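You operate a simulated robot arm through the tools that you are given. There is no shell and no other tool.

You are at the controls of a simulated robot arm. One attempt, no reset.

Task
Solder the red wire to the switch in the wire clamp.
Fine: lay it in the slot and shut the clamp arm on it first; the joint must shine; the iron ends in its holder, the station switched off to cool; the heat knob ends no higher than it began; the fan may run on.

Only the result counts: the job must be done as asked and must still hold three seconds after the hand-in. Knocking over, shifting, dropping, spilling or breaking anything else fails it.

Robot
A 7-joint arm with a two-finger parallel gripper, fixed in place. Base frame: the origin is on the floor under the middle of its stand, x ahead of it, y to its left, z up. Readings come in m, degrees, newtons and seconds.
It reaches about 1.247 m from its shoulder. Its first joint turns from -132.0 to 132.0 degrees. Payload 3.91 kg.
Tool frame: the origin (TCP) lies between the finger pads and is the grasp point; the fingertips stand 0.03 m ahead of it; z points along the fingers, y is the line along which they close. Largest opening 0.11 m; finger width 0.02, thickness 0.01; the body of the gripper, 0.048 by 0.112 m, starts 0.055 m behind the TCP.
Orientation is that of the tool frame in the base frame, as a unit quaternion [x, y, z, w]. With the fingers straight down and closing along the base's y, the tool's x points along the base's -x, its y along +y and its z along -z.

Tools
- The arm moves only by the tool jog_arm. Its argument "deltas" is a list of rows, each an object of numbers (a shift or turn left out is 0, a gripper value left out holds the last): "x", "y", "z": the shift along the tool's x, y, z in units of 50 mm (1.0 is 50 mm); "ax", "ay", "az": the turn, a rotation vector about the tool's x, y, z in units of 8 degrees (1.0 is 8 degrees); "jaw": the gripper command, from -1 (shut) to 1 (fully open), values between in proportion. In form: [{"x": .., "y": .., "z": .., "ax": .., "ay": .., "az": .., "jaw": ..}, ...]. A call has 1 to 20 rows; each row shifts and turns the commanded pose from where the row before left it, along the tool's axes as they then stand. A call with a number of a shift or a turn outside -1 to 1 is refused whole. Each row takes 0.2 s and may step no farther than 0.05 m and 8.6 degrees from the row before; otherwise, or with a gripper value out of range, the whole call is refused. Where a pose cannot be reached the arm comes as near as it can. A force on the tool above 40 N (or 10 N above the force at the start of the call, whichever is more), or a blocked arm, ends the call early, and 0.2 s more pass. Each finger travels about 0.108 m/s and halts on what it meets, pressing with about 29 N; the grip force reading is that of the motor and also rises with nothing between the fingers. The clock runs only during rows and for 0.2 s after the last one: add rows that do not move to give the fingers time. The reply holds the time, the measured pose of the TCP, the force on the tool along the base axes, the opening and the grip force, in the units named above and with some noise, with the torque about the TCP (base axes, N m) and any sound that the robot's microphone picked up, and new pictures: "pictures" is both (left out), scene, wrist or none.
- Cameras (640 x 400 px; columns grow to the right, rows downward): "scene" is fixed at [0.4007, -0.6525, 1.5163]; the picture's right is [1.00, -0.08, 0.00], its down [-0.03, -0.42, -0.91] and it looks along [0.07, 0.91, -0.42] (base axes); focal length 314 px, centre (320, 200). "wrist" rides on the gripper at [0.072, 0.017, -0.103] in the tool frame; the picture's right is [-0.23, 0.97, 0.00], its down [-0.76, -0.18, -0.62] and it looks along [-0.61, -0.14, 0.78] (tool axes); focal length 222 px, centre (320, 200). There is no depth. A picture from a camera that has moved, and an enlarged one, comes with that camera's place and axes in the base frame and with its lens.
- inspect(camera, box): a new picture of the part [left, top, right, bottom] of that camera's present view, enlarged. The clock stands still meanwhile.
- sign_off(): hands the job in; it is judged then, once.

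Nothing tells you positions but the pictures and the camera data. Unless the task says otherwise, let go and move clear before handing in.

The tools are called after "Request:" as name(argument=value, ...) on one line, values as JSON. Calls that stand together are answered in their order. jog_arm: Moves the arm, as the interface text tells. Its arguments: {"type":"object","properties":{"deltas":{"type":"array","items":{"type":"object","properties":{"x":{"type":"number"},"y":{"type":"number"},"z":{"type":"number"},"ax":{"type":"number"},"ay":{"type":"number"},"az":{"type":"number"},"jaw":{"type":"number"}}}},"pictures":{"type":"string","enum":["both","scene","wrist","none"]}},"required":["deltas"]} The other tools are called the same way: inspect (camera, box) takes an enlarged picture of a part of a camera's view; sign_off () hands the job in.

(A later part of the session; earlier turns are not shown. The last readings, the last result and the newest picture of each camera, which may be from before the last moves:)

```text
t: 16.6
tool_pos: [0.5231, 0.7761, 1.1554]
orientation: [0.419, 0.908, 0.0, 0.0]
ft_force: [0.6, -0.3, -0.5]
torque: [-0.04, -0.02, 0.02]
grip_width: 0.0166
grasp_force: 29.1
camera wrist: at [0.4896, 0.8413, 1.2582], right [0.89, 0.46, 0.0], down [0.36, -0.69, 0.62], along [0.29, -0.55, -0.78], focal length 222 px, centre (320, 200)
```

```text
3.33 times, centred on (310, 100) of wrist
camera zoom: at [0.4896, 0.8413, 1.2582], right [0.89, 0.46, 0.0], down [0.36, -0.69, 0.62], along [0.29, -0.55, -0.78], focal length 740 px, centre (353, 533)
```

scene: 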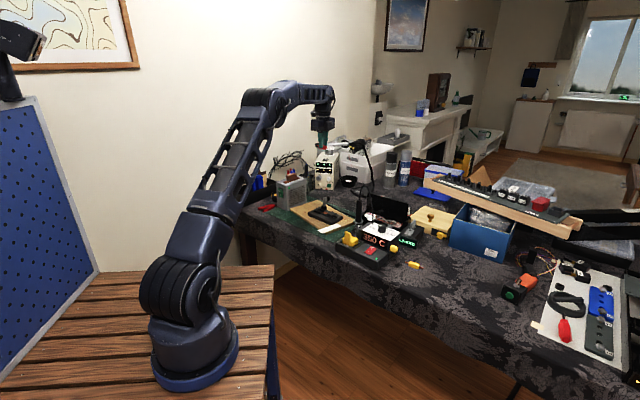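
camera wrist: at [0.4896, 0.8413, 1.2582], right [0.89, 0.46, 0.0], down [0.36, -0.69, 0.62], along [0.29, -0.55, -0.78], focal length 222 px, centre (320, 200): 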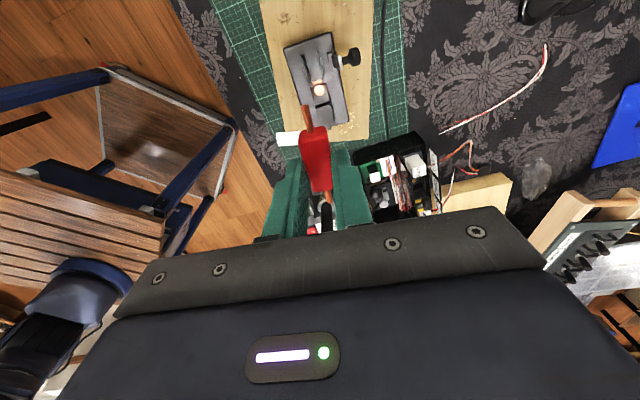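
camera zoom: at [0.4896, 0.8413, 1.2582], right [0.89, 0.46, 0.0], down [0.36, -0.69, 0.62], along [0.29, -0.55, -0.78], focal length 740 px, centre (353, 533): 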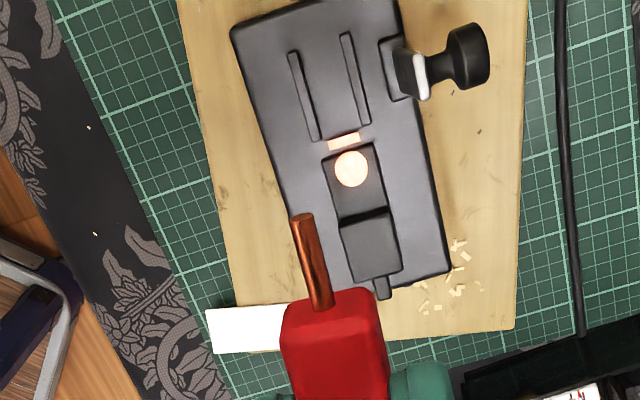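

I get a clear top-down view of the clamp: the slot midline is centred near (0.508, 0.779), its axis at about -47°, with the pad at (0.536, 0.749). I'll come down above the slot, turn 3°, and look again before laying the wire.

Request:
jog_arm(deltas=[{"x": 0.034, "y": -0.027, "z": 0.814}, {"x": 0.034, "y": -0.027, "z": 0.814}, {"x": 0.034, "y": -0.027, "z": 0.814}, {"x": 0.034, "y": -0.027, "z": 0.814}, {"x": 0.034, "y": -0.027, "z": 0.814}, {"x": 0.034, "y": -0.027, "z": 0.814}, {"x": 0.034, "y": -0.027, "z": 0.814}, {"az": -0.375}, {}, {}], pictures="both")

Request:
inspect(camera="wrist", box=[240, 70, 400, 210])

Request:
inspect(camera="scene", box=[290, 170, 370, 230])

```text
t: 18.8
tool_pos: [0.5082, 0.776, 0.8679]
orientation: [0.394, 0.919, 0.0, 0.0]
ft_force: [0.6, 0.7, -0.1]
torque: [-0.01, 0.02, 0.01]
grip_width: 0.0166
grasp_force: 29.1
camera wrist: at [0.4715, 0.8397, 0.9722], right [0.86, 0.51, 0.0], down [0.4, -0.67, 0.62], along [0.32, -0.54, -0.78], focal length 222 px, centre (320, 200)
```

scene: 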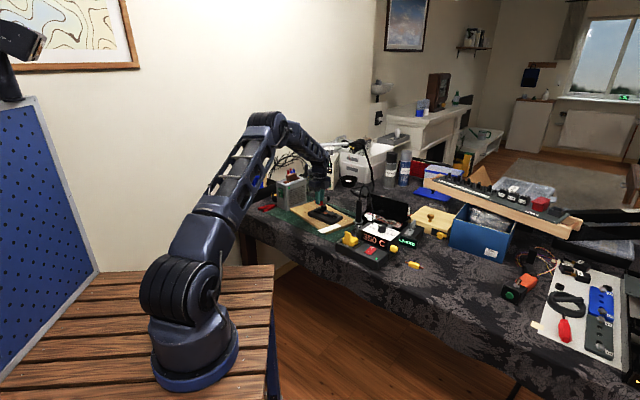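
wrist: 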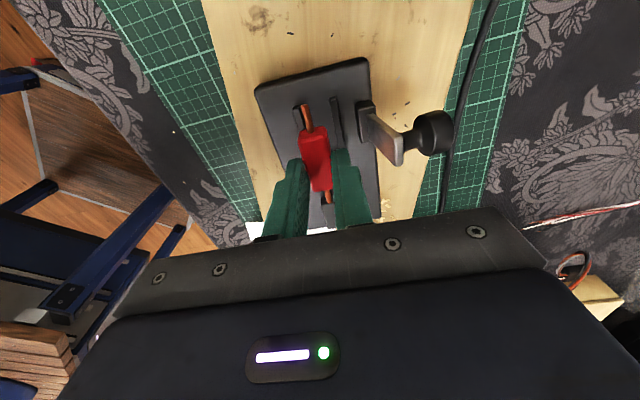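

```text
2.86 times, centred on (320, 140) of wrist
camera zoom: at [0.4715, 0.8397, 0.9722], right [0.86, 0.51, 0.0], down [0.4, -0.67, 0.62], along [0.32, -0.54, -0.78], focal length 635 px, centre (320, 371)
```

zoom: 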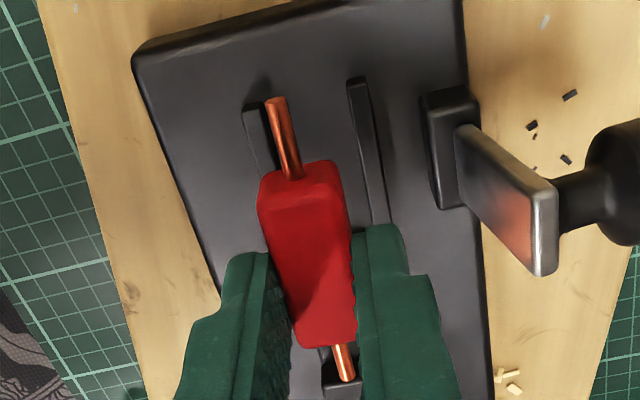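

```text
6.67 times, centred on (330, 200) of scene
camera zoom: at [0.4007, -0.6525, 1.5163], right [1.0, -0.08, 0.0], down [-0.03, -0.42, -0.91], along [0.07, 0.91, -0.42], focal length 2093 px, centre (253, 200)
```

zoom: 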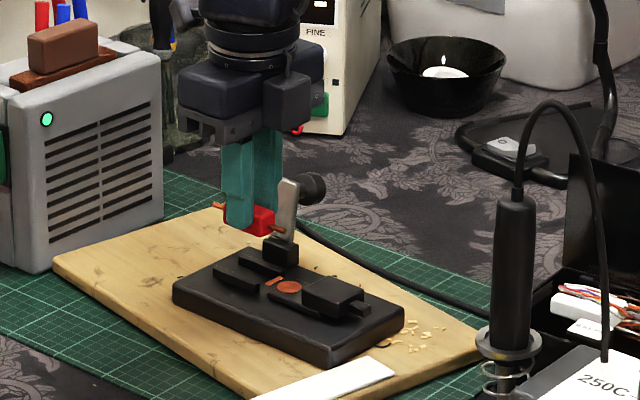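

The wire and the slot ribs are parallel; I need about 4 mm along the axis and 2.5 mm sideways. I'll correct that and come down to just above the ribs.

Request:
jog_arm(deltas=[{"x": 0.08, "y": 0.05}, {"z": 0.3}, {"z": 0.3}, {}, {}], pictures="both")

Request:
inspect(camera="wrist", box=[240, 90, 400, 220])

Request:
inspect(camera="scene", box=[300, 190, 356, 225])

```text
t: 20.0
tool_pos: [0.5089, 0.781, 0.838]
orientation: [0.394, 0.919, 0.0, 0.0]
ft_force: [1.1, 0.4, -0.5]
torque: [0.0, 0.03, 0.01]
grip_width: 0.0166
grasp_force: 29.1
camera wrist: at [0.4716, 0.845, 0.9411], right [0.86, 0.51, 0.0], down [0.4, -0.67, 0.62], along [0.32, -0.54, -0.78], focal length 222 px, centre (320, 200)
```

scene: 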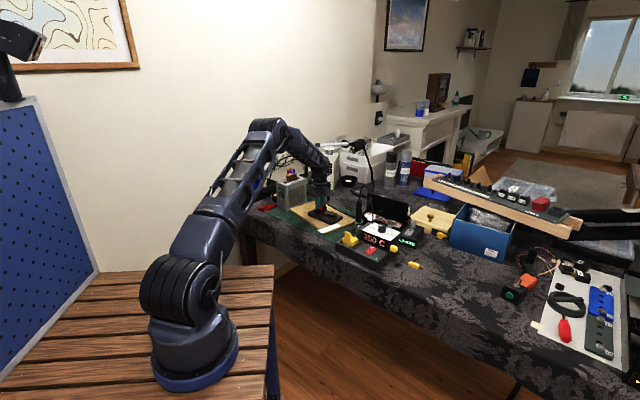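
wrist: 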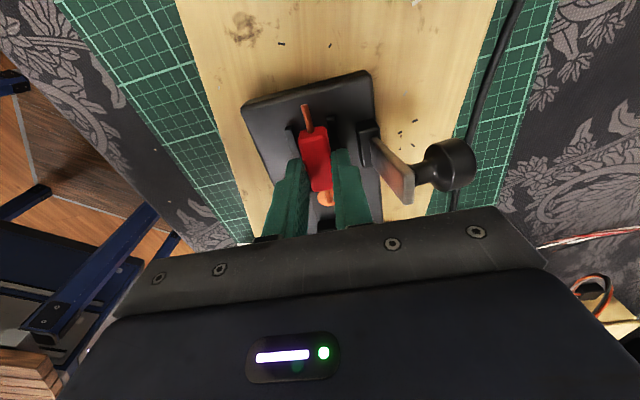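

```text
3.08 times, centred on (320, 155) of wrist
camera zoom: at [0.4716, 0.845, 0.9411], right [0.86, 0.51, 0.0], down [0.4, -0.67, 0.62], along [0.32, -0.54, -0.78], focal length 684 px, centre (320, 338)
```

zoom: 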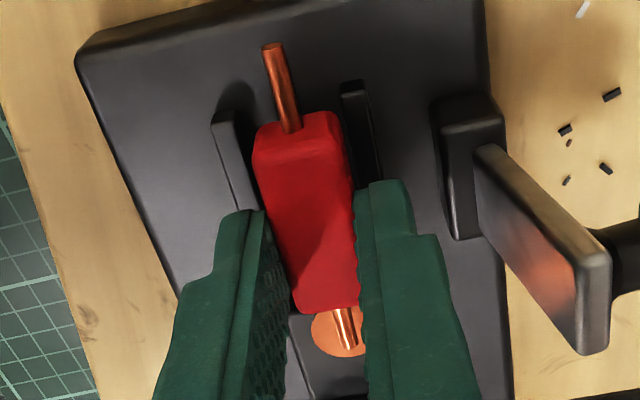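

```text
11.43 times, centred on (328, 208) of scene
camera zoom: at [0.4007, -0.6525, 1.5163], right [1.0, -0.08, 0.0], down [-0.03, -0.42, -0.91], along [0.07, 0.91, -0.42], focal length 3588 px, centre (229, 114)
```

zoom: 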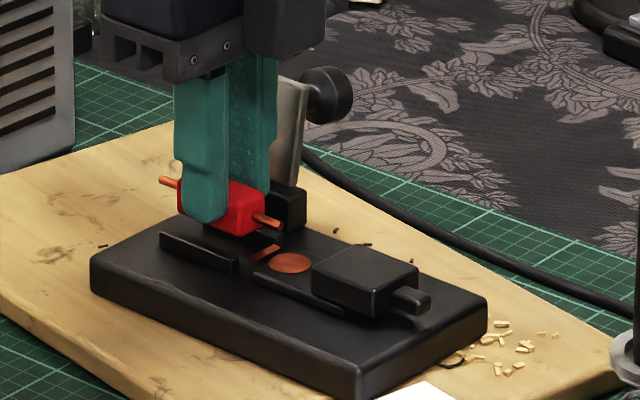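

The wire sits squarely over the slot in both directions. I'll lower it in small steps, watching the force.

Request:
jog_arm(deltas=[{"z": 0.08}, {"z": 0.08}, {}, {}], pictures="both")

Request:
inspect(camera="scene", box=[308, 195, 348, 220])

Request:
inspect(camera="wrist", box=[240, 90, 400, 220])

```text
t: 21.0
tool_pos: [0.5079, 0.7815, 0.8307]
orientation: [0.394, 0.919, -0.001, 0.001]
ft_force: [-1.6, -1.2, -0.3]
torque: [-0.05, 0.05, -0.01]
grip_width: 0.0165
grasp_force: 29.2
camera wrist: at [0.4718, 0.8455, 0.9334], right [0.86, 0.51, 0.0], down [0.4, -0.67, 0.62], along [0.32, -0.54, -0.78], focal length 222 px, centre (320, 200)
```

scene: 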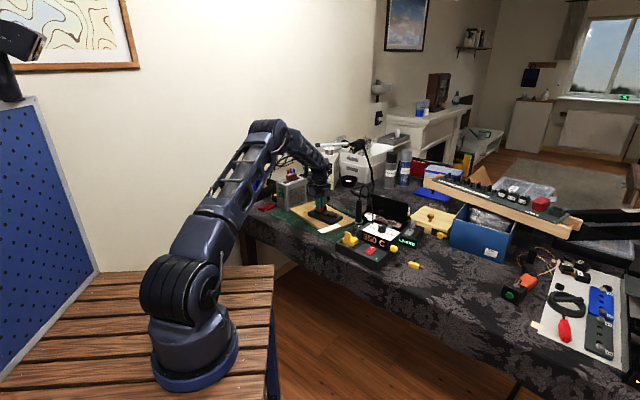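
wrist: 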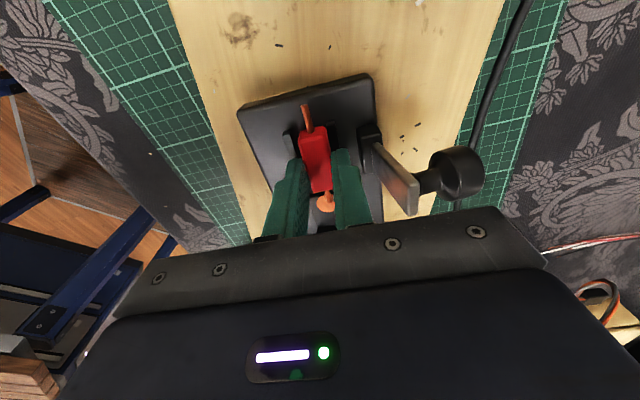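

```text
16.00 times, centred on (328, 208) of scene
camera zoom: at [0.4007, -0.6525, 1.5163], right [1.0, -0.08, 0.0], down [-0.03, -0.42, -0.91], along [0.07, 0.91, -0.42], focal length 5023 px, centre (192, 80)
```

zoom: 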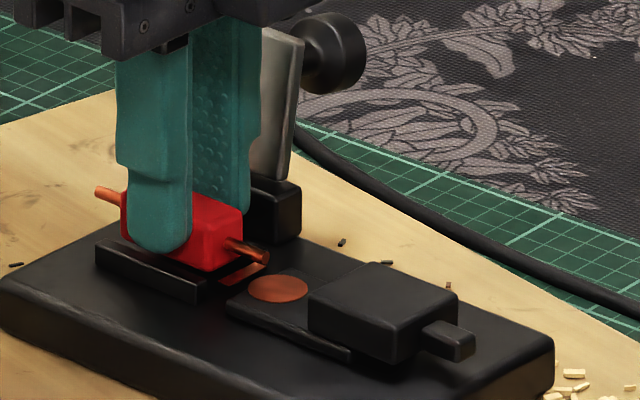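

```text
3.08 times, centred on (320, 155) of wrist
camera zoom: at [0.4718, 0.8455, 0.9334], right [0.86, 0.51, 0.0], down [0.4, -0.67, 0.62], along [0.32, -0.54, -0.78], focal length 684 px, centre (320, 338)
```

zoom: 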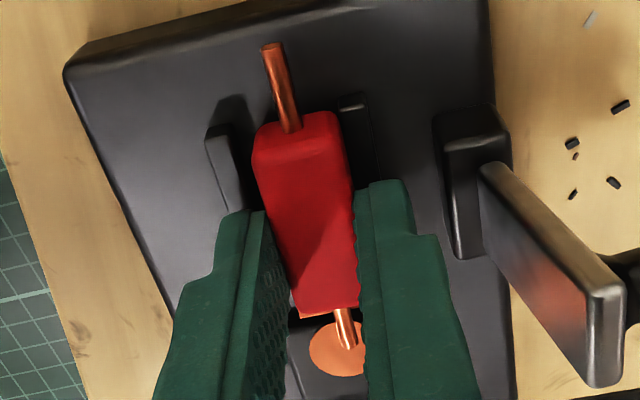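

No contact yet; the block is a few millimetres above the slot floor. I'll go down by small steps until it just touches.

Request:
jog_arm(deltas=[{"z": 0.05}, {}, {}], pictures="none")

Request:
inspect(camera="scene", box=[308, 195, 348, 220])

```text
t: 21.8
tool_pos: [0.5092, 0.782, 0.8276]
orientation: [0.394, 0.919, 0.0, 0.0]
ft_force: [-7.4, -4.1, 4.2]
torque: [-0.1, 0.21, 0.02]
grip_width: 0.0167
grasp_force: 28.7
```

```text
16.00 times, centred on (328, 208) of scene
camera zoom: at [0.4007, -0.6525, 1.5163], right [1.0, -0.08, 0.0], down [-0.03, -0.42, -0.91], along [0.07, 0.91, -0.42], focal length 5023 px, centre (192, 80)
```

zoom: 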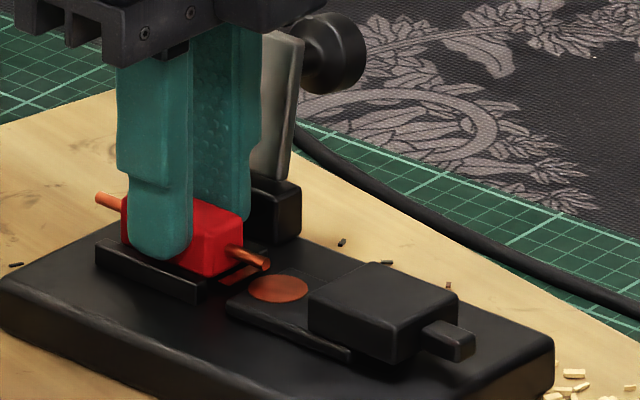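

There's a sideways force from the +tool-y side, so the block or finger is rubbing the right rib. I'll rise 3 mm, shift 2 mm the other way, and come down again.

Request:
jog_arm(deltas=[{"z": -0.06}, {"y": -0.04}, {"z": 0.06}, {}, {}], pictures="wrist")

Request:
inspect(camera="wrist", box=[240, 90, 400, 220])

Request:
inspect(camera="scene", box=[308, 195, 348, 220])

```text
t: 23.0
tool_pos: [0.5083, 0.7785, 0.8274]
orientation: [0.393, 0.919, 0.0, 0.001]
ft_force: [-0.3, -0.3, -1.6]
torque: [-0.02, -0.02, 0.0]
grip_width: 0.0169
grasp_force: 28.9
camera wrist: at [0.4715, 0.8432, 0.9305], right [0.86, 0.51, 0.0], down [0.4, -0.67, 0.62], along [0.32, -0.54, -0.78], focal length 222 px, centre (320, 200)
```

wrist: 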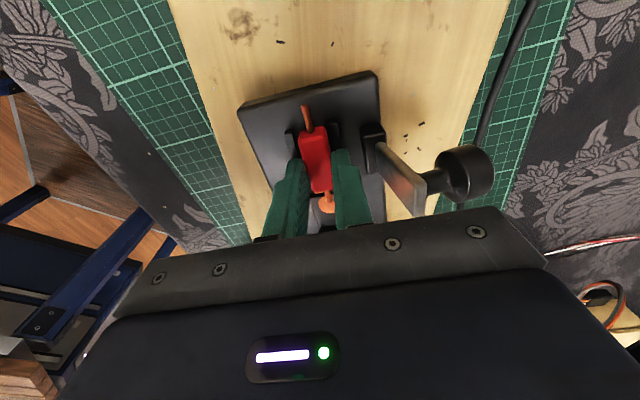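

```text
3.08 times, centred on (320, 155) of wrist
camera zoom: at [0.4715, 0.8432, 0.9305], right [0.86, 0.51, 0.0], down [0.4, -0.67, 0.62], along [0.32, -0.54, -0.78], focal length 684 px, centre (320, 338)
```

zoom: 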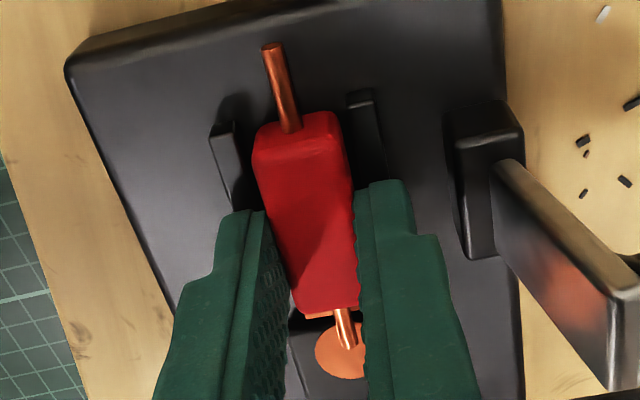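

```text
16.00 times, centred on (328, 208) of scene
camera zoom: at [0.4007, -0.6525, 1.5163], right [1.0, -0.08, 0.0], down [-0.03, -0.42, -0.91], along [0.07, 0.91, -0.42], focal length 5023 px, centre (192, 80)
```

zoom: 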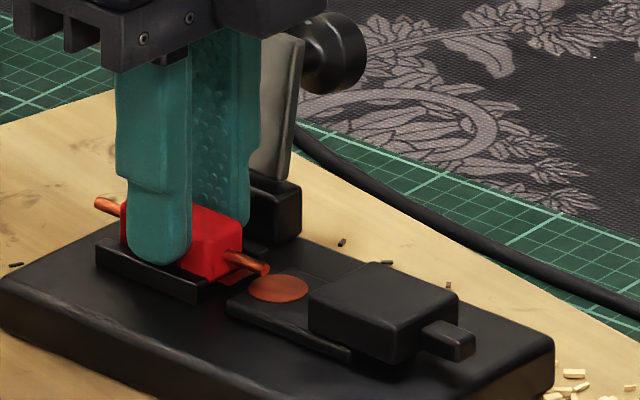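

The rubbing is gone and the wire is centred between the ribs. I'll continue down gently.

Request:
jog_arm(deltas=[{"z": 0.05}, {}, {}], pictures="none")

Request:
inspect(camera="scene", box=[308, 195, 348, 220])

```text
t: 23.8
tool_pos: [0.508, 0.7798, 0.8266]
orientation: [0.395, 0.919, 0.002, 0.0]
ft_force: [7.1, -0.4, 19.2]
torque: [-0.2, -0.04, 0.1]
grip_width: 0.0167
grasp_force: 28.9
```

```text
16.00 times, centred on (328, 208) of scene
camera zoom: at [0.4007, -0.6525, 1.5163], right [1.0, -0.08, 0.0], down [-0.03, -0.42, -0.91], along [0.07, 0.91, -0.42], focal length 5023 px, centre (192, 80)
```

zoom: 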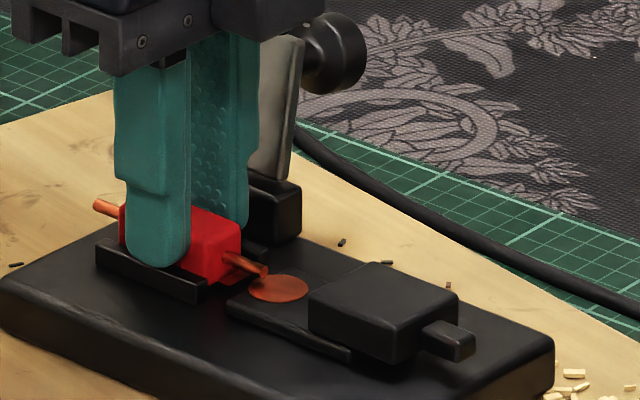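

The near fingertip has landed on the rib top, so the block is at or within a millimetre of the slot floor. I'll ease up 1 mm, open the jaws slightly, and look.

Request:
jog_arm(deltas=[{"z": -0.02}, {}, {"jaw": -0.65}, {"jaw": -0.58}, {"jaw": -0.5}, {"jaw": -0.42}, {}], pictures="wrist")

Request:
inspect(camera="wrist", box=[240, 90, 400, 220])

Request:
inspect(camera="scene", box=[308, 195, 348, 220])

```text
t: 25.4
tool_pos: [0.5088, 0.7787, 0.8263]
orientation: [0.394, 0.919, 0.001, -0.001]
ft_force: [0.5, 7.0, 17.9]
torque: [-0.04, 0.15, -0.04]
grip_width: 0.0293
grasp_force: 0.1
camera wrist: at [0.4703, 0.8432, 0.9299], right [0.86, 0.51, 0.0], down [0.4, -0.68, 0.62], along [0.32, -0.54, -0.78], focal length 222 px, centre (320, 200)
```

wrist: 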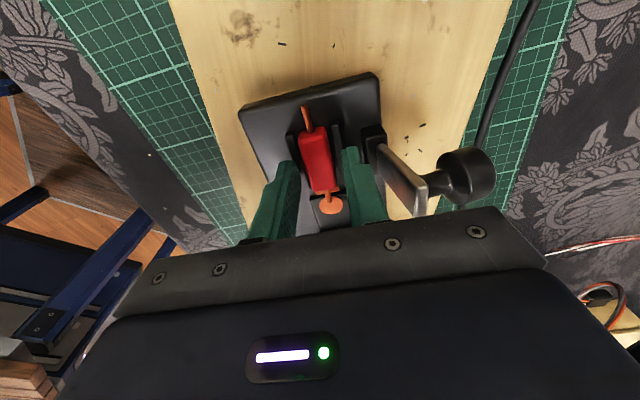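

```text
3.08 times, centred on (320, 155) of wrist
camera zoom: at [0.4703, 0.8432, 0.9299], right [0.86, 0.51, 0.0], down [0.4, -0.68, 0.62], along [0.32, -0.54, -0.78], focal length 684 px, centre (320, 338)
```

zoom: 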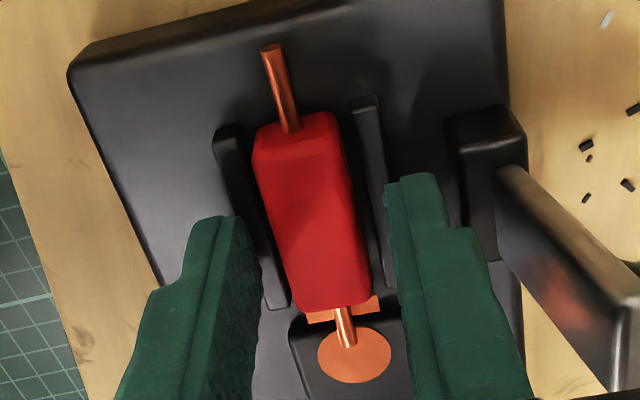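

```text
16.00 times, centred on (328, 208) of scene
camera zoom: at [0.4007, -0.6525, 1.5163], right [1.0, -0.08, 0.0], down [-0.03, -0.42, -0.91], along [0.07, 0.91, -0.42], focal length 5023 px, centre (192, 80)
```

zoom: 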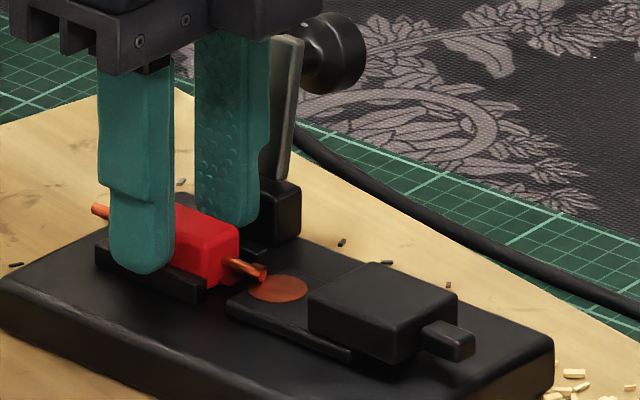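

The wire is released and lies between the ribs with its lead pointing over the orange pad. I'll lift the gripper straight up and check.

Request:
jog_arm(deltas=[{"z": -0.1}, {"z": -0.3}, {"z": -0.8}, {"z": -0.8}, {"z": -0.5}, {}], pictures="both")

Request:
inspect(camera="wrist", box=[260, 40, 420, 140])

Request:
inspect(camera="scene", box=[308, 195, 348, 220])

```text
t: 26.8
tool_pos: [0.5072, 0.7792, 0.9518]
orientation: [0.394, 0.919, 0.0, 0.0]
ft_force: [0.0, -0.9, -0.3]
torque: [0.02, -0.01, 0.0]
grip_width: 0.0321
grasp_force: 0.1
camera wrist: at [0.4709, 0.8432, 1.0545], right [0.86, 0.51, 0.0], down [0.4, -0.67, 0.62], along [0.32, -0.54, -0.78], focal length 222 px, centre (320, 200)
```

scene: 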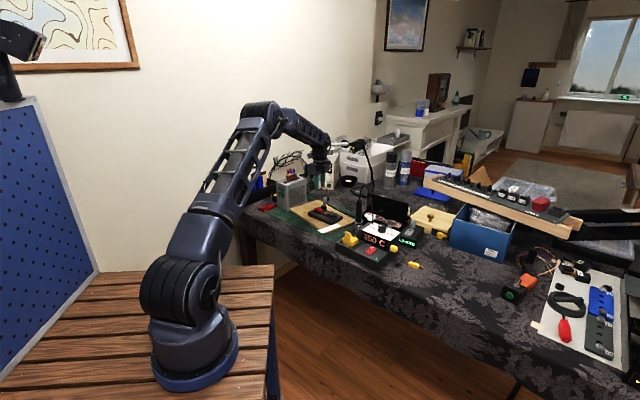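
wrist: 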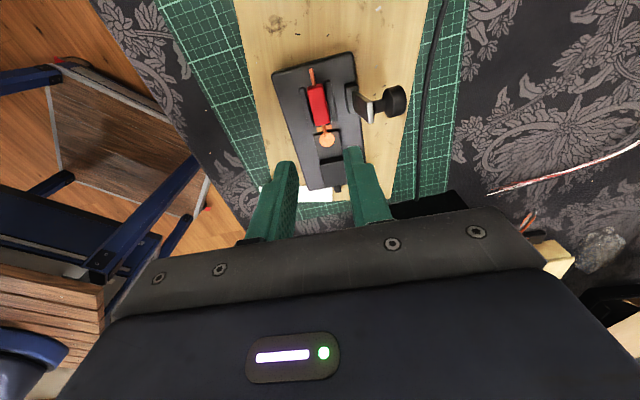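

```text
4.00 times, centred on (340, 90) of wrist
camera zoom: at [0.4709, 0.8432, 1.0545], right [0.86, 0.51, 0.0], down [0.4, -0.67, 0.62], along [0.32, -0.54, -0.78], focal length 888 px, centre (240, 640)
```

zoom: 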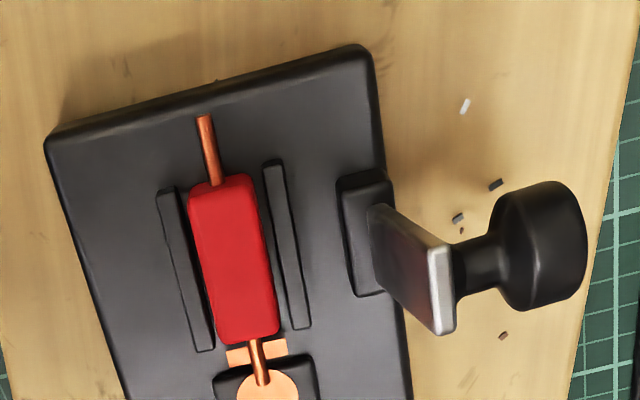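

```text
16.00 times, centred on (328, 208) of scene
camera zoom: at [0.4007, -0.6525, 1.5163], right [1.0, -0.08, 0.0], down [-0.03, -0.42, -0.91], along [0.07, 0.91, -0.42], focal length 5023 px, centre (192, 80)
```

zoom: 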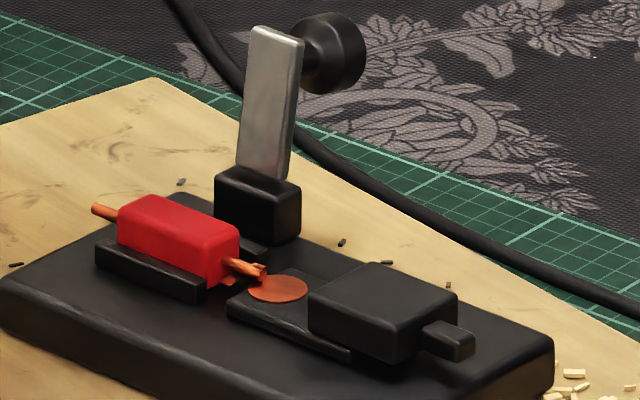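

The wire lies straight in the slot with its lead across the strip onto the pad. Next comes the clamp arm: with closed fingers I'll go round to the outer side of its knob and push it over towards the slot.

Request:
jog_arm(deltas=[{"jaw": -1}, {"jaw": -1}, {"y": 0.8, "x": 0.04}, {"y": 0.8}, {"y": 0.8}, {"z": 0.9}, {"z": 0.9}, {}, {}], pictures="both")

Request:
inspect(camera="wrist", box=[220, 100, 380, 220])

Request:
inspect(camera="scene", box=[308, 180, 356, 220])

```text
t: 28.8
tool_pos: [0.588, 0.8544, 0.8598]
orientation: [0.394, 0.919, 0.001, 0.0]
ft_force: [0.3, 0.3, -0.7]
torque: [-0.02, 0.0, 0.03]
grip_width: 0.0
grasp_force: 29.1
out of reach, approached as far as the arm can: row 5
camera wrist: at [0.55, 0.9191, 0.9634], right [0.86, 0.51, 0.0], down [0.4, -0.67, 0.62], along [0.32, -0.54, -0.78], focal length 222 px, centre (320, 200)
```

scene: 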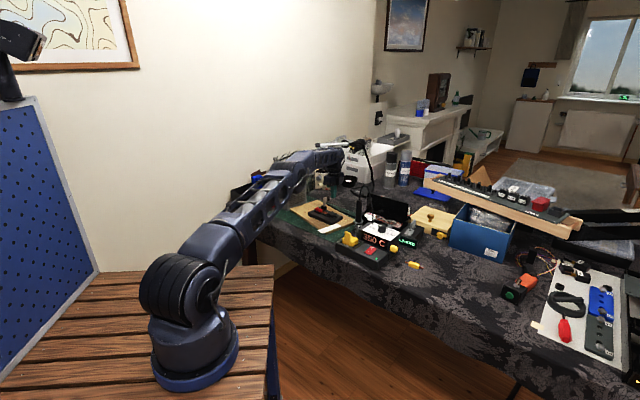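
wrist: 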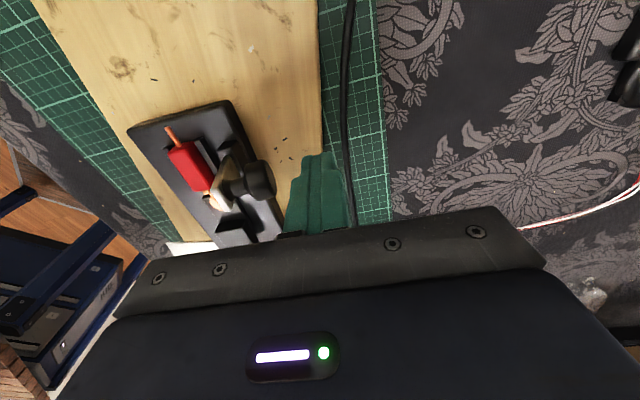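

```text
3.33 times, centred on (300, 160) of wrist
camera zoom: at [0.55, 0.9191, 0.9634], right [0.86, 0.51, 0.0], down [0.4, -0.67, 0.62], along [0.32, -0.54, -0.78], focal length 740 px, centre (387, 333)
```

zoom: 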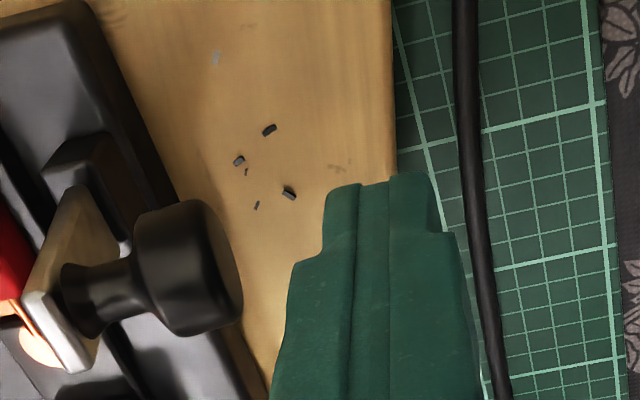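

```text
10.00 times, centred on (332, 200) of scene
camera zoom: at [0.4007, -0.6525, 1.5163], right [1.0, -0.08, 0.0], down [-0.03, -0.42, -0.91], along [0.07, 0.91, -0.42], focal length 3140 px, centre (200, 200)
```

zoom: 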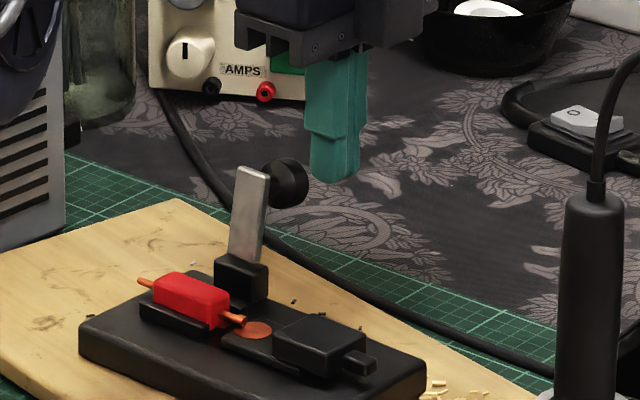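

The closed fingers are about 2 cm outside the clamp knob, level with it. I'll lower slightly and push slowly towards the slot.

Request:
jog_arm(deltas=[{"z": 0.1}, {"y": -0.2}, {"y": -0.2}, {"y": -0.15}, {"y": -0.15}, {"y": -0.15}, {"y": -0.15}, {"y": -0.15}, {}], pictures="both")

Request:
inspect(camera="wrist", box=[220, 100, 380, 220])

Request:
inspect(camera="scene", box=[308, 180, 356, 220])

```text
t: 30.8
tool_pos: [0.5462, 0.8166, 0.8562]
orientation: [0.395, 0.919, 0.001, -0.001]
ft_force: [1.4, 4.7, 4.3]
torque: [0.01, 0.06, 0.0]
grip_width: 0.0
grasp_force: 29.3
camera wrist: at [0.5084, 0.8801, 0.9591], right [0.86, 0.51, 0.0], down [0.4, -0.67, 0.62], along [0.32, -0.54, -0.78], focal length 222 px, centre (320, 200)
```

scene: 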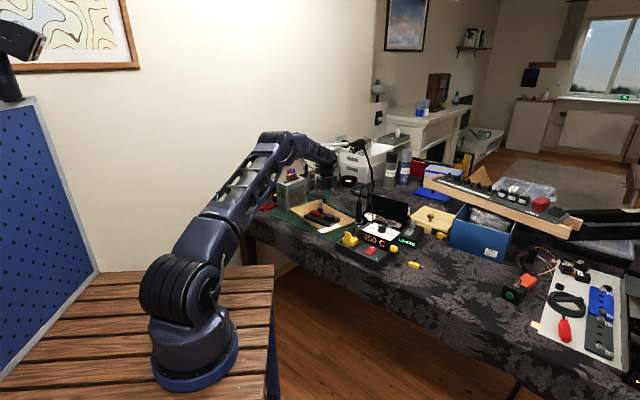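
wrist: 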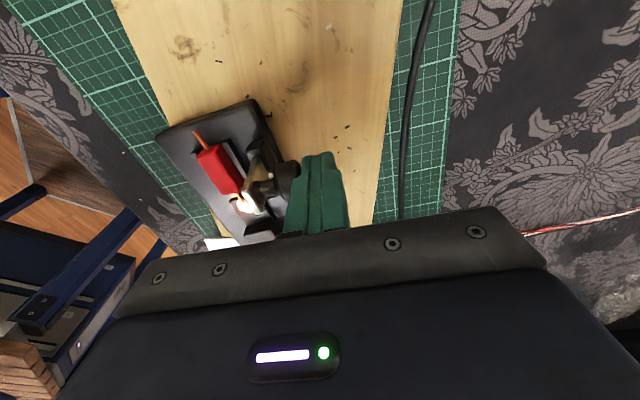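

```text
3.33 times, centred on (300, 160) of wrist
camera zoom: at [0.5084, 0.8801, 0.9591], right [0.86, 0.51, 0.0], down [0.4, -0.67, 0.62], along [0.32, -0.54, -0.78], focal length 740 px, centre (387, 333)
```

zoom: 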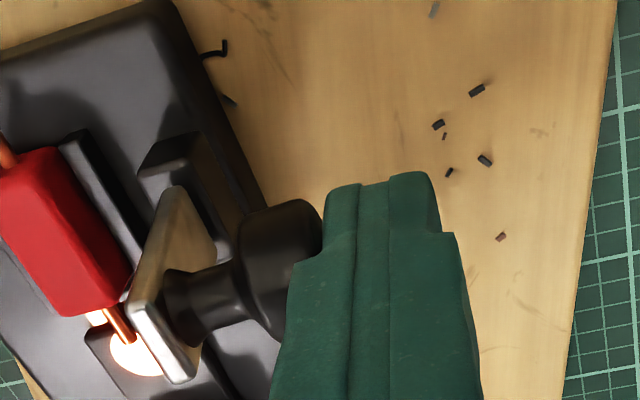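

```text
10.00 times, centred on (332, 200) of scene
camera zoom: at [0.4007, -0.6525, 1.5163], right [1.0, -0.08, 0.0], down [-0.03, -0.42, -0.91], along [0.07, 0.91, -0.42], focal length 3140 px, centre (200, 200)
```

zoom: 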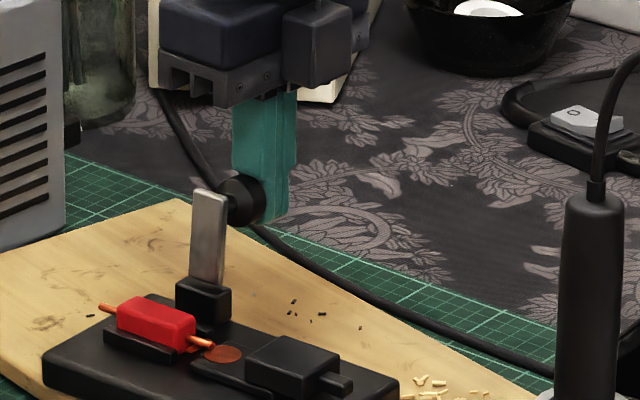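

The clamp base slid about 3 cm on its board instead of the arm turning: the push fought the knob's upward arc. I'll back off a few millimetres and look at the present state before anything else.

Request:
jog_arm(deltas=[{"y": 0.08}, {}], pictures="wrist")

Request:
inspect(camera="scene", box=[292, 180, 372, 240])

Request:
inspect(camera="wrist", box=[140, 80, 340, 240])

```text
t: 31.4
tool_pos: [0.5492, 0.8196, 0.8556]
orientation: [0.394, 0.919, 0.0, 0.0]
ft_force: [-0.4, -0.2, 0.5]
torque: [-0.03, -0.01, -0.01]
grip_width: 0.0
grasp_force: 29.7
camera wrist: at [0.5113, 0.8831, 0.9589], right [0.86, 0.51, 0.0], down [0.4, -0.67, 0.62], along [0.32, -0.54, -0.78], focal length 222 px, centre (320, 200)
```

wrist: 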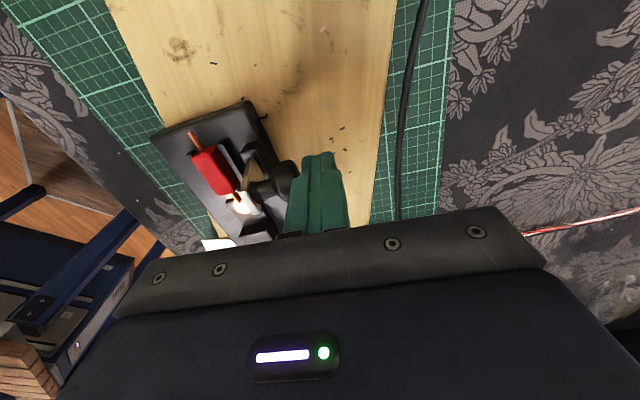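

```text
6.67 times, centred on (332, 210) of scene
camera zoom: at [0.4007, -0.6525, 1.5163], right [1.0, -0.08, 0.0], down [-0.03, -0.42, -0.91], along [0.07, 0.91, -0.42], focal length 2093 px, centre (240, 133)
```

zoom: 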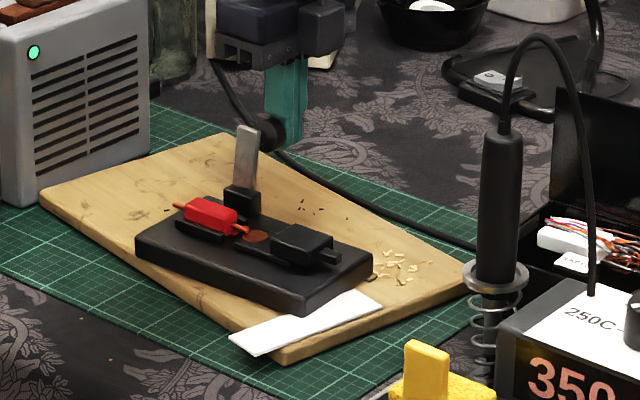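

```text
2.50 times, centred on (240, 160) of wrist
camera zoom: at [0.5113, 0.8831, 0.9589], right [0.86, 0.51, 0.0], down [0.4, -0.67, 0.62], along [0.32, -0.54, -0.78], focal length 555 px, centre (520, 300)
```

zoom: 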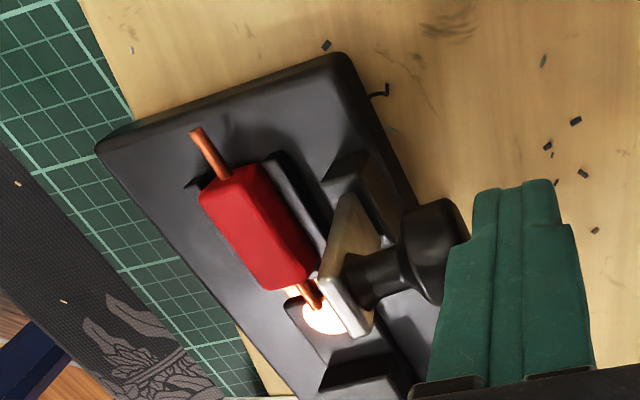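

The base now slightly overhangs the board edge, so I want to draw it back. I'll rise, turn the gripper 90° so it can take the knob with the fingers either side, parallel to the hinge. That lets me pull the base back and swing the arm on its true arc.

Request:
jog_arm(deltas=[{"z": -0.6}, {"z": -0.6}, {"z": -0.4}, {"az": -0.9375, "jaw": 0.0}, {"az": -0.9375}, {"az": -0.9375}, {"az": -0.9375}, {"az": -0.9375}, {"az": -0.9375}, {"az": -0.9375}, {"az": -0.9375}, {"az": -0.9375}, {"az": -0.9375}, {"az": -0.9375}, {"az": -0.9375}, {}, {}], pictures="both")

Request:
inspect(camera="wrist", box=[220, 60, 420, 200])

```text
t: 35.0
tool_pos: [0.5477, 0.8197, 0.9347]
orientation: [-0.371, 0.929, 0.0, 0.0]
ft_force: [0.7, -0.9, -0.7]
torque: [-0.01, -0.02, 0.0]
grip_width: 0.0552
grasp_force: 0.1
camera wrist: at [0.4838, 0.7814, 1.0389], right [-0.51, 0.86, 0.0], down [0.67, 0.4, 0.62], along [0.54, 0.32, -0.78], focal length 222 px, centre (320, 200)
```

scene: 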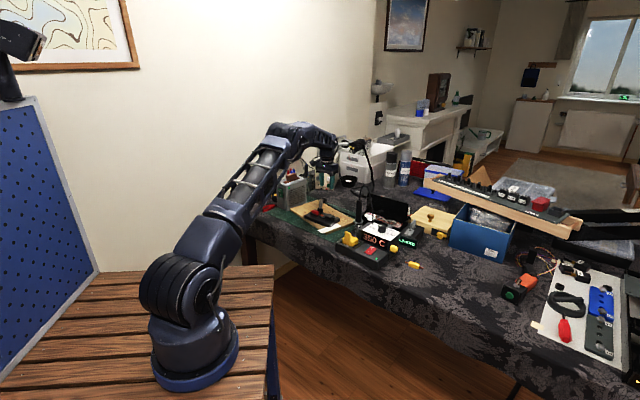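
wrist: 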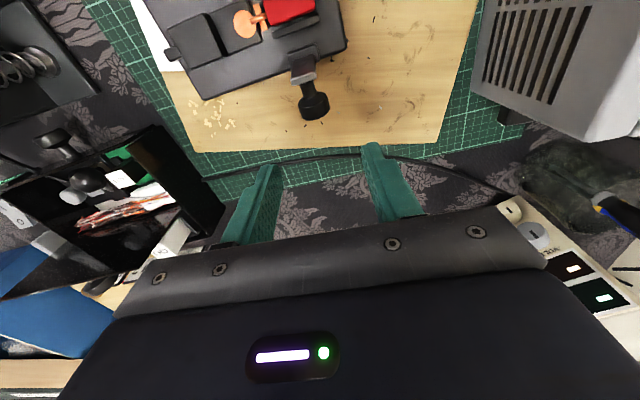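

```text
2.86 times, centred on (320, 130) of wrist
camera zoom: at [0.4838, 0.7814, 1.0389], right [-0.51, 0.86, 0.0], down [0.67, 0.4, 0.62], along [0.54, 0.32, -0.78], focal length 635 px, centre (320, 400)
```

zoom: 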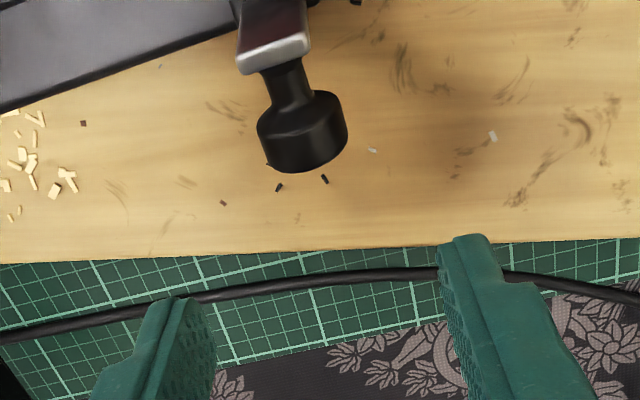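

The knob is about 27 mm across and sits near (0.535, 0.805, 0.837). I'll lower the fingers either side of it, gripping with the fingertips only.

Request:
jog_arm(deltas=[{"x": 0.33, "y": -0.03}, {"z": 0.7}, {"z": 0.6}, {"z": 0.36}, {}, {}], pictures="both")

Request:
inspect(camera="wrist", box=[240, 100, 400, 220])

Request:
inspect(camera="scene", box=[308, 180, 356, 220])

```text
t: 36.4
tool_pos: [0.5348, 0.8074, 0.8527]
orientation: [-0.372, 0.928, 0.0, 0.0]
ft_force: [-0.1, -0.4, 0.1]
torque: [-0.02, -0.01, -0.03]
grip_width: 0.0551
grasp_force: 0.0
camera wrist: at [0.4732, 0.7699, 0.9556], right [-0.51, 0.86, 0.0], down [0.67, 0.4, 0.62], along [0.54, 0.32, -0.78], focal length 222 px, centre (320, 200)
```

scene: 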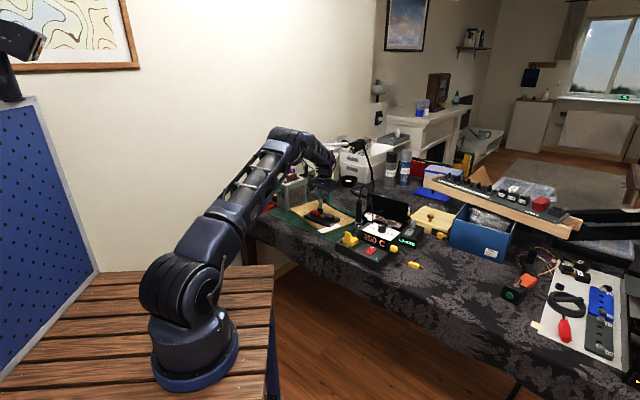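
wrist: 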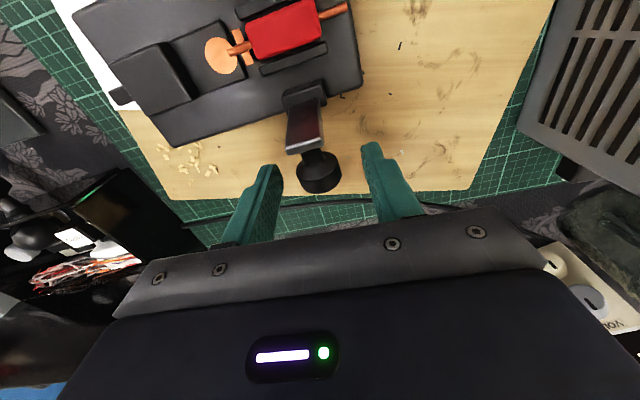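

```text
3.33 times, centred on (320, 160) of wrist
camera zoom: at [0.4732, 0.7699, 0.9556], right [-0.51, 0.86, 0.0], down [0.67, 0.4, 0.62], along [0.54, 0.32, -0.78], focal length 740 px, centre (320, 333)
```

zoom: 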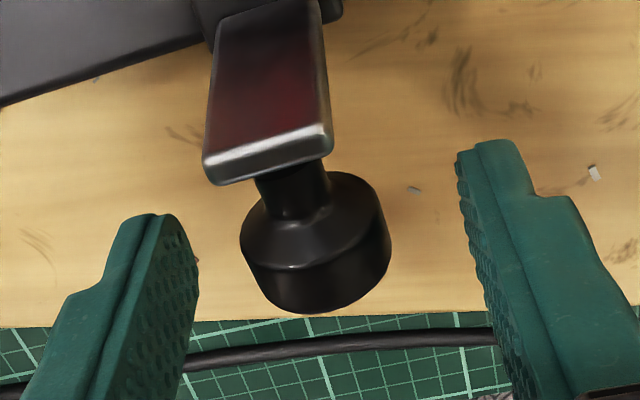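

```text
10.00 times, centred on (332, 200) of scene
camera zoom: at [0.4007, -0.6525, 1.5163], right [1.0, -0.08, 0.0], down [-0.03, -0.42, -0.91], along [0.07, 0.91, -0.42], focal length 3140 px, centre (200, 200)
```

zoom: 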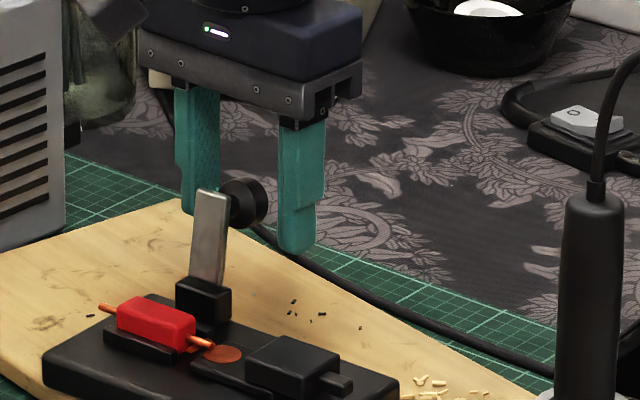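

The fingers straddle the knob with it centred. I'll close on it and check.

Request:
jog_arm(deltas=[{"jaw": -0.4}, {"jaw": -1}, {"jaw": -1}, {"jaw": -1}, {}], pictures="none")

Request:
inspect(camera="wrist", box=[240, 60, 400, 220])

Request:
inspect(camera="scene", box=[308, 180, 356, 220])

```text
t: 37.6
tool_pos: [0.5368, 0.8075, 0.8519]
orientation: [-0.371, 0.929, 0.0, 0.0]
ft_force: [0.2, 0.8, 0.1]
torque: [0.09, 0.03, 0.32]
grip_width: 0.0261
grasp_force: 28.7
```

```text
2.50 times, centred on (320, 140) of wrist
camera zoom: at [0.4732, 0.7699, 0.9558], right [-0.51, 0.86, 0.0], down [0.67, 0.4, 0.62], along [0.54, 0.32, -0.78], focal length 555 px, centre (320, 350)
```

zoom: 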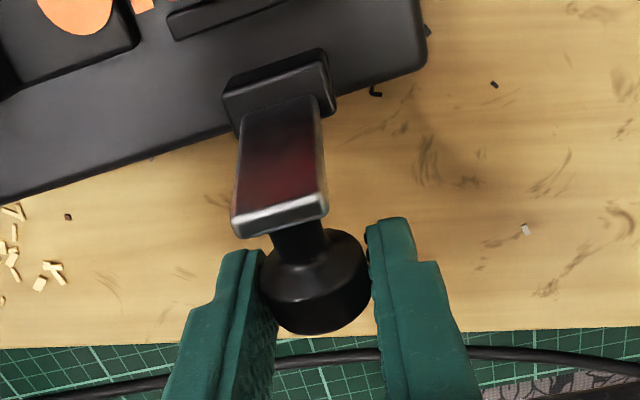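

```text
10.00 times, centred on (332, 200) of scene
camera zoom: at [0.4007, -0.6525, 1.5163], right [1.0, -0.08, 0.0], down [-0.03, -0.42, -0.91], along [0.07, 0.91, -0.42], focal length 3140 px, centre (200, 200)
```

zoom: 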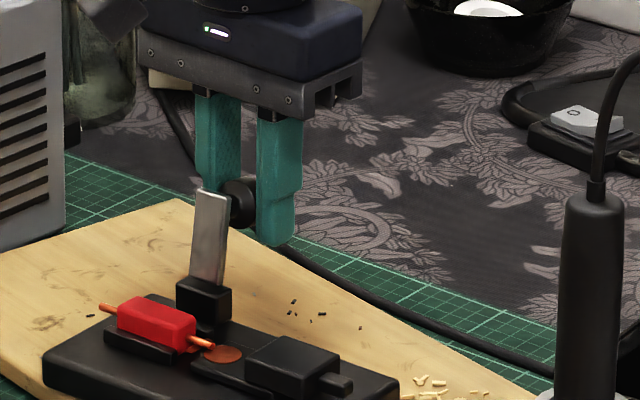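

The knob is held (26 mm). I'll pull outward gently by 1 cm and see whether the base follows.

Request:
jog_arm(deltas=[{"x": -0.1}, {"x": -0.1}, {}], pictures="none")

Request:
inspect(camera="scene", box=[308, 180, 356, 220])

```text
t: 38.4
tool_pos: [0.5437, 0.8159, 0.8523]
orientation: [-0.372, 0.928, 0.0, 0.001]
ft_force: [0.7, -1.8, -0.2]
torque: [0.21, -0.16, 0.18]
grip_width: 0.0254
grasp_force: 28.6
```

```text
10.00 times, centred on (332, 200) of scene
camera zoom: at [0.4007, -0.6525, 1.5163], right [1.0, -0.08, 0.0], down [-0.03, -0.42, -0.91], along [0.07, 0.91, -0.42], focal length 3140 px, centre (200, 200)
```

zoom: 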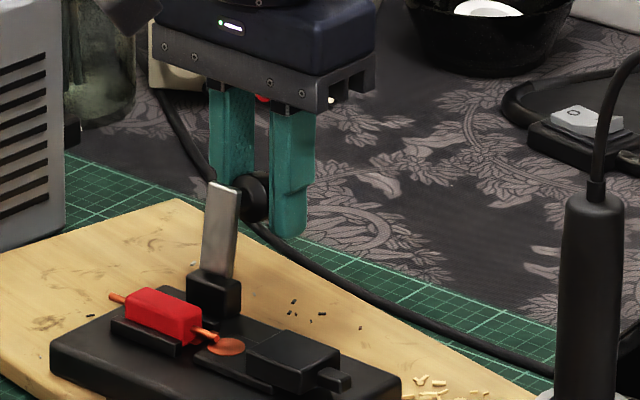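

The base follows the pull. I'll draw it back in two further steps, watching that it stays square.

Request:
jog_arm(deltas=[{"x": -0.1}, {"x": -0.1}, {}], pictures="none")

Request:
inspect(camera="scene", box=[308, 180, 356, 220])

Request:
inspect(camera="wrist", box=[160, 0, 400, 160])

```text
t: 39.2
tool_pos: [0.5517, 0.8216, 0.8534]
orientation: [-0.371, 0.929, -0.001, 0.001]
ft_force: [-0.5, 0.4, -0.4]
torque: [0.16, -0.24, -0.21]
grip_width: 0.0253
grasp_force: 28.9
```

```text
10.00 times, centred on (332, 200) of scene
camera zoom: at [0.4007, -0.6525, 1.5163], right [1.0, -0.08, 0.0], down [-0.03, -0.42, -0.91], along [0.07, 0.91, -0.42], focal length 3140 px, centre (200, 200)
```

zoom: 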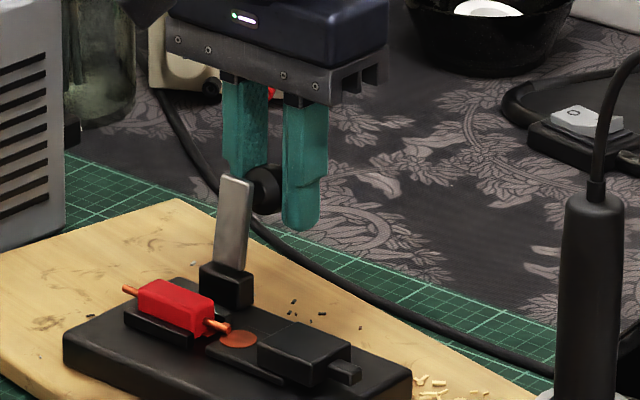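

```text
2.50 times, centred on (280, 80) of wrist
camera zoom: at [0.4882, 0.7842, 0.9566], right [-0.51, 0.86, 0.0], down [0.67, 0.4, 0.62], along [0.54, 0.32, -0.78], focal length 555 px, centre (420, 500)
```

zoom: 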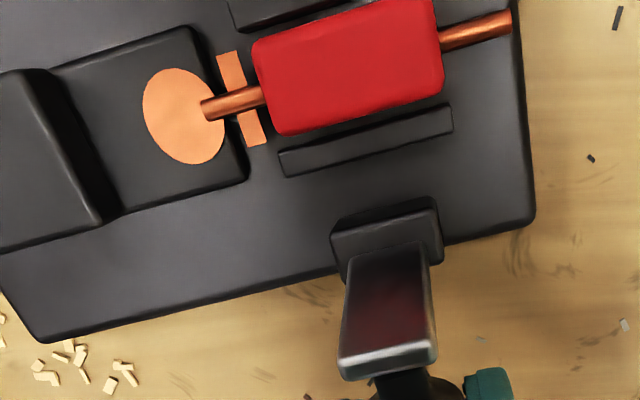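

The base has come back about two-thirds of the way and stays square; the wire hasn't moved in the slot. One more centimetre.

Request:
jog_arm(deltas=[{"x": -0.1}, {"x": -0.1}, {}], pictures="none")

Request:
inspect(camera="scene", box=[308, 180, 356, 220])

Request:
inspect(camera="wrist", box=[160, 0, 400, 160])

```text
t: 40.0
tool_pos: [0.5591, 0.8284, 0.853]
orientation: [-0.371, 0.929, 0.0, 0.0]
ft_force: [-1.3, 0.4, -0.2]
torque: [0.15, -0.25, -0.18]
grip_width: 0.0251
grasp_force: 28.8
```

```text
10.00 times, centred on (332, 200) of scene
camera zoom: at [0.4007, -0.6525, 1.5163], right [1.0, -0.08, 0.0], down [-0.03, -0.42, -0.91], along [0.07, 0.91, -0.42], focal length 3140 px, centre (200, 200)
```

zoom: 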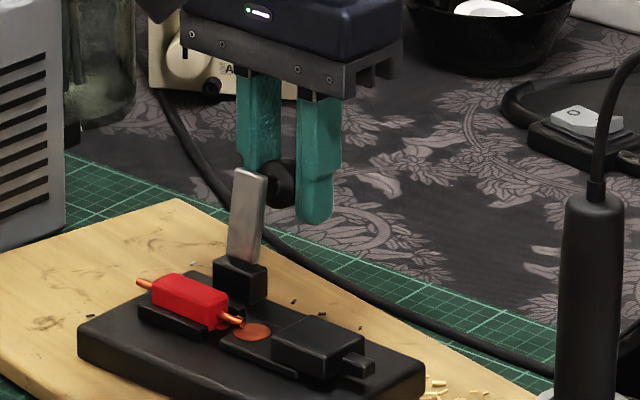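

```text
2.50 times, centred on (280, 80) of wrist
camera zoom: at [0.4958, 0.7905, 0.9571], right [-0.51, 0.86, 0.0], down [0.67, 0.4, 0.62], along [0.54, 0.32, -0.78], focal length 555 px, centre (420, 500)
```

zoom: 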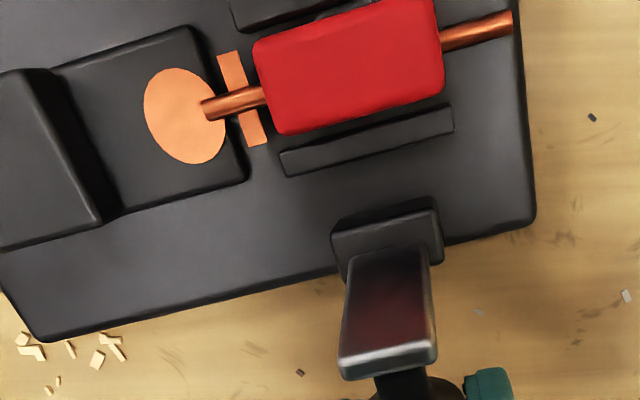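

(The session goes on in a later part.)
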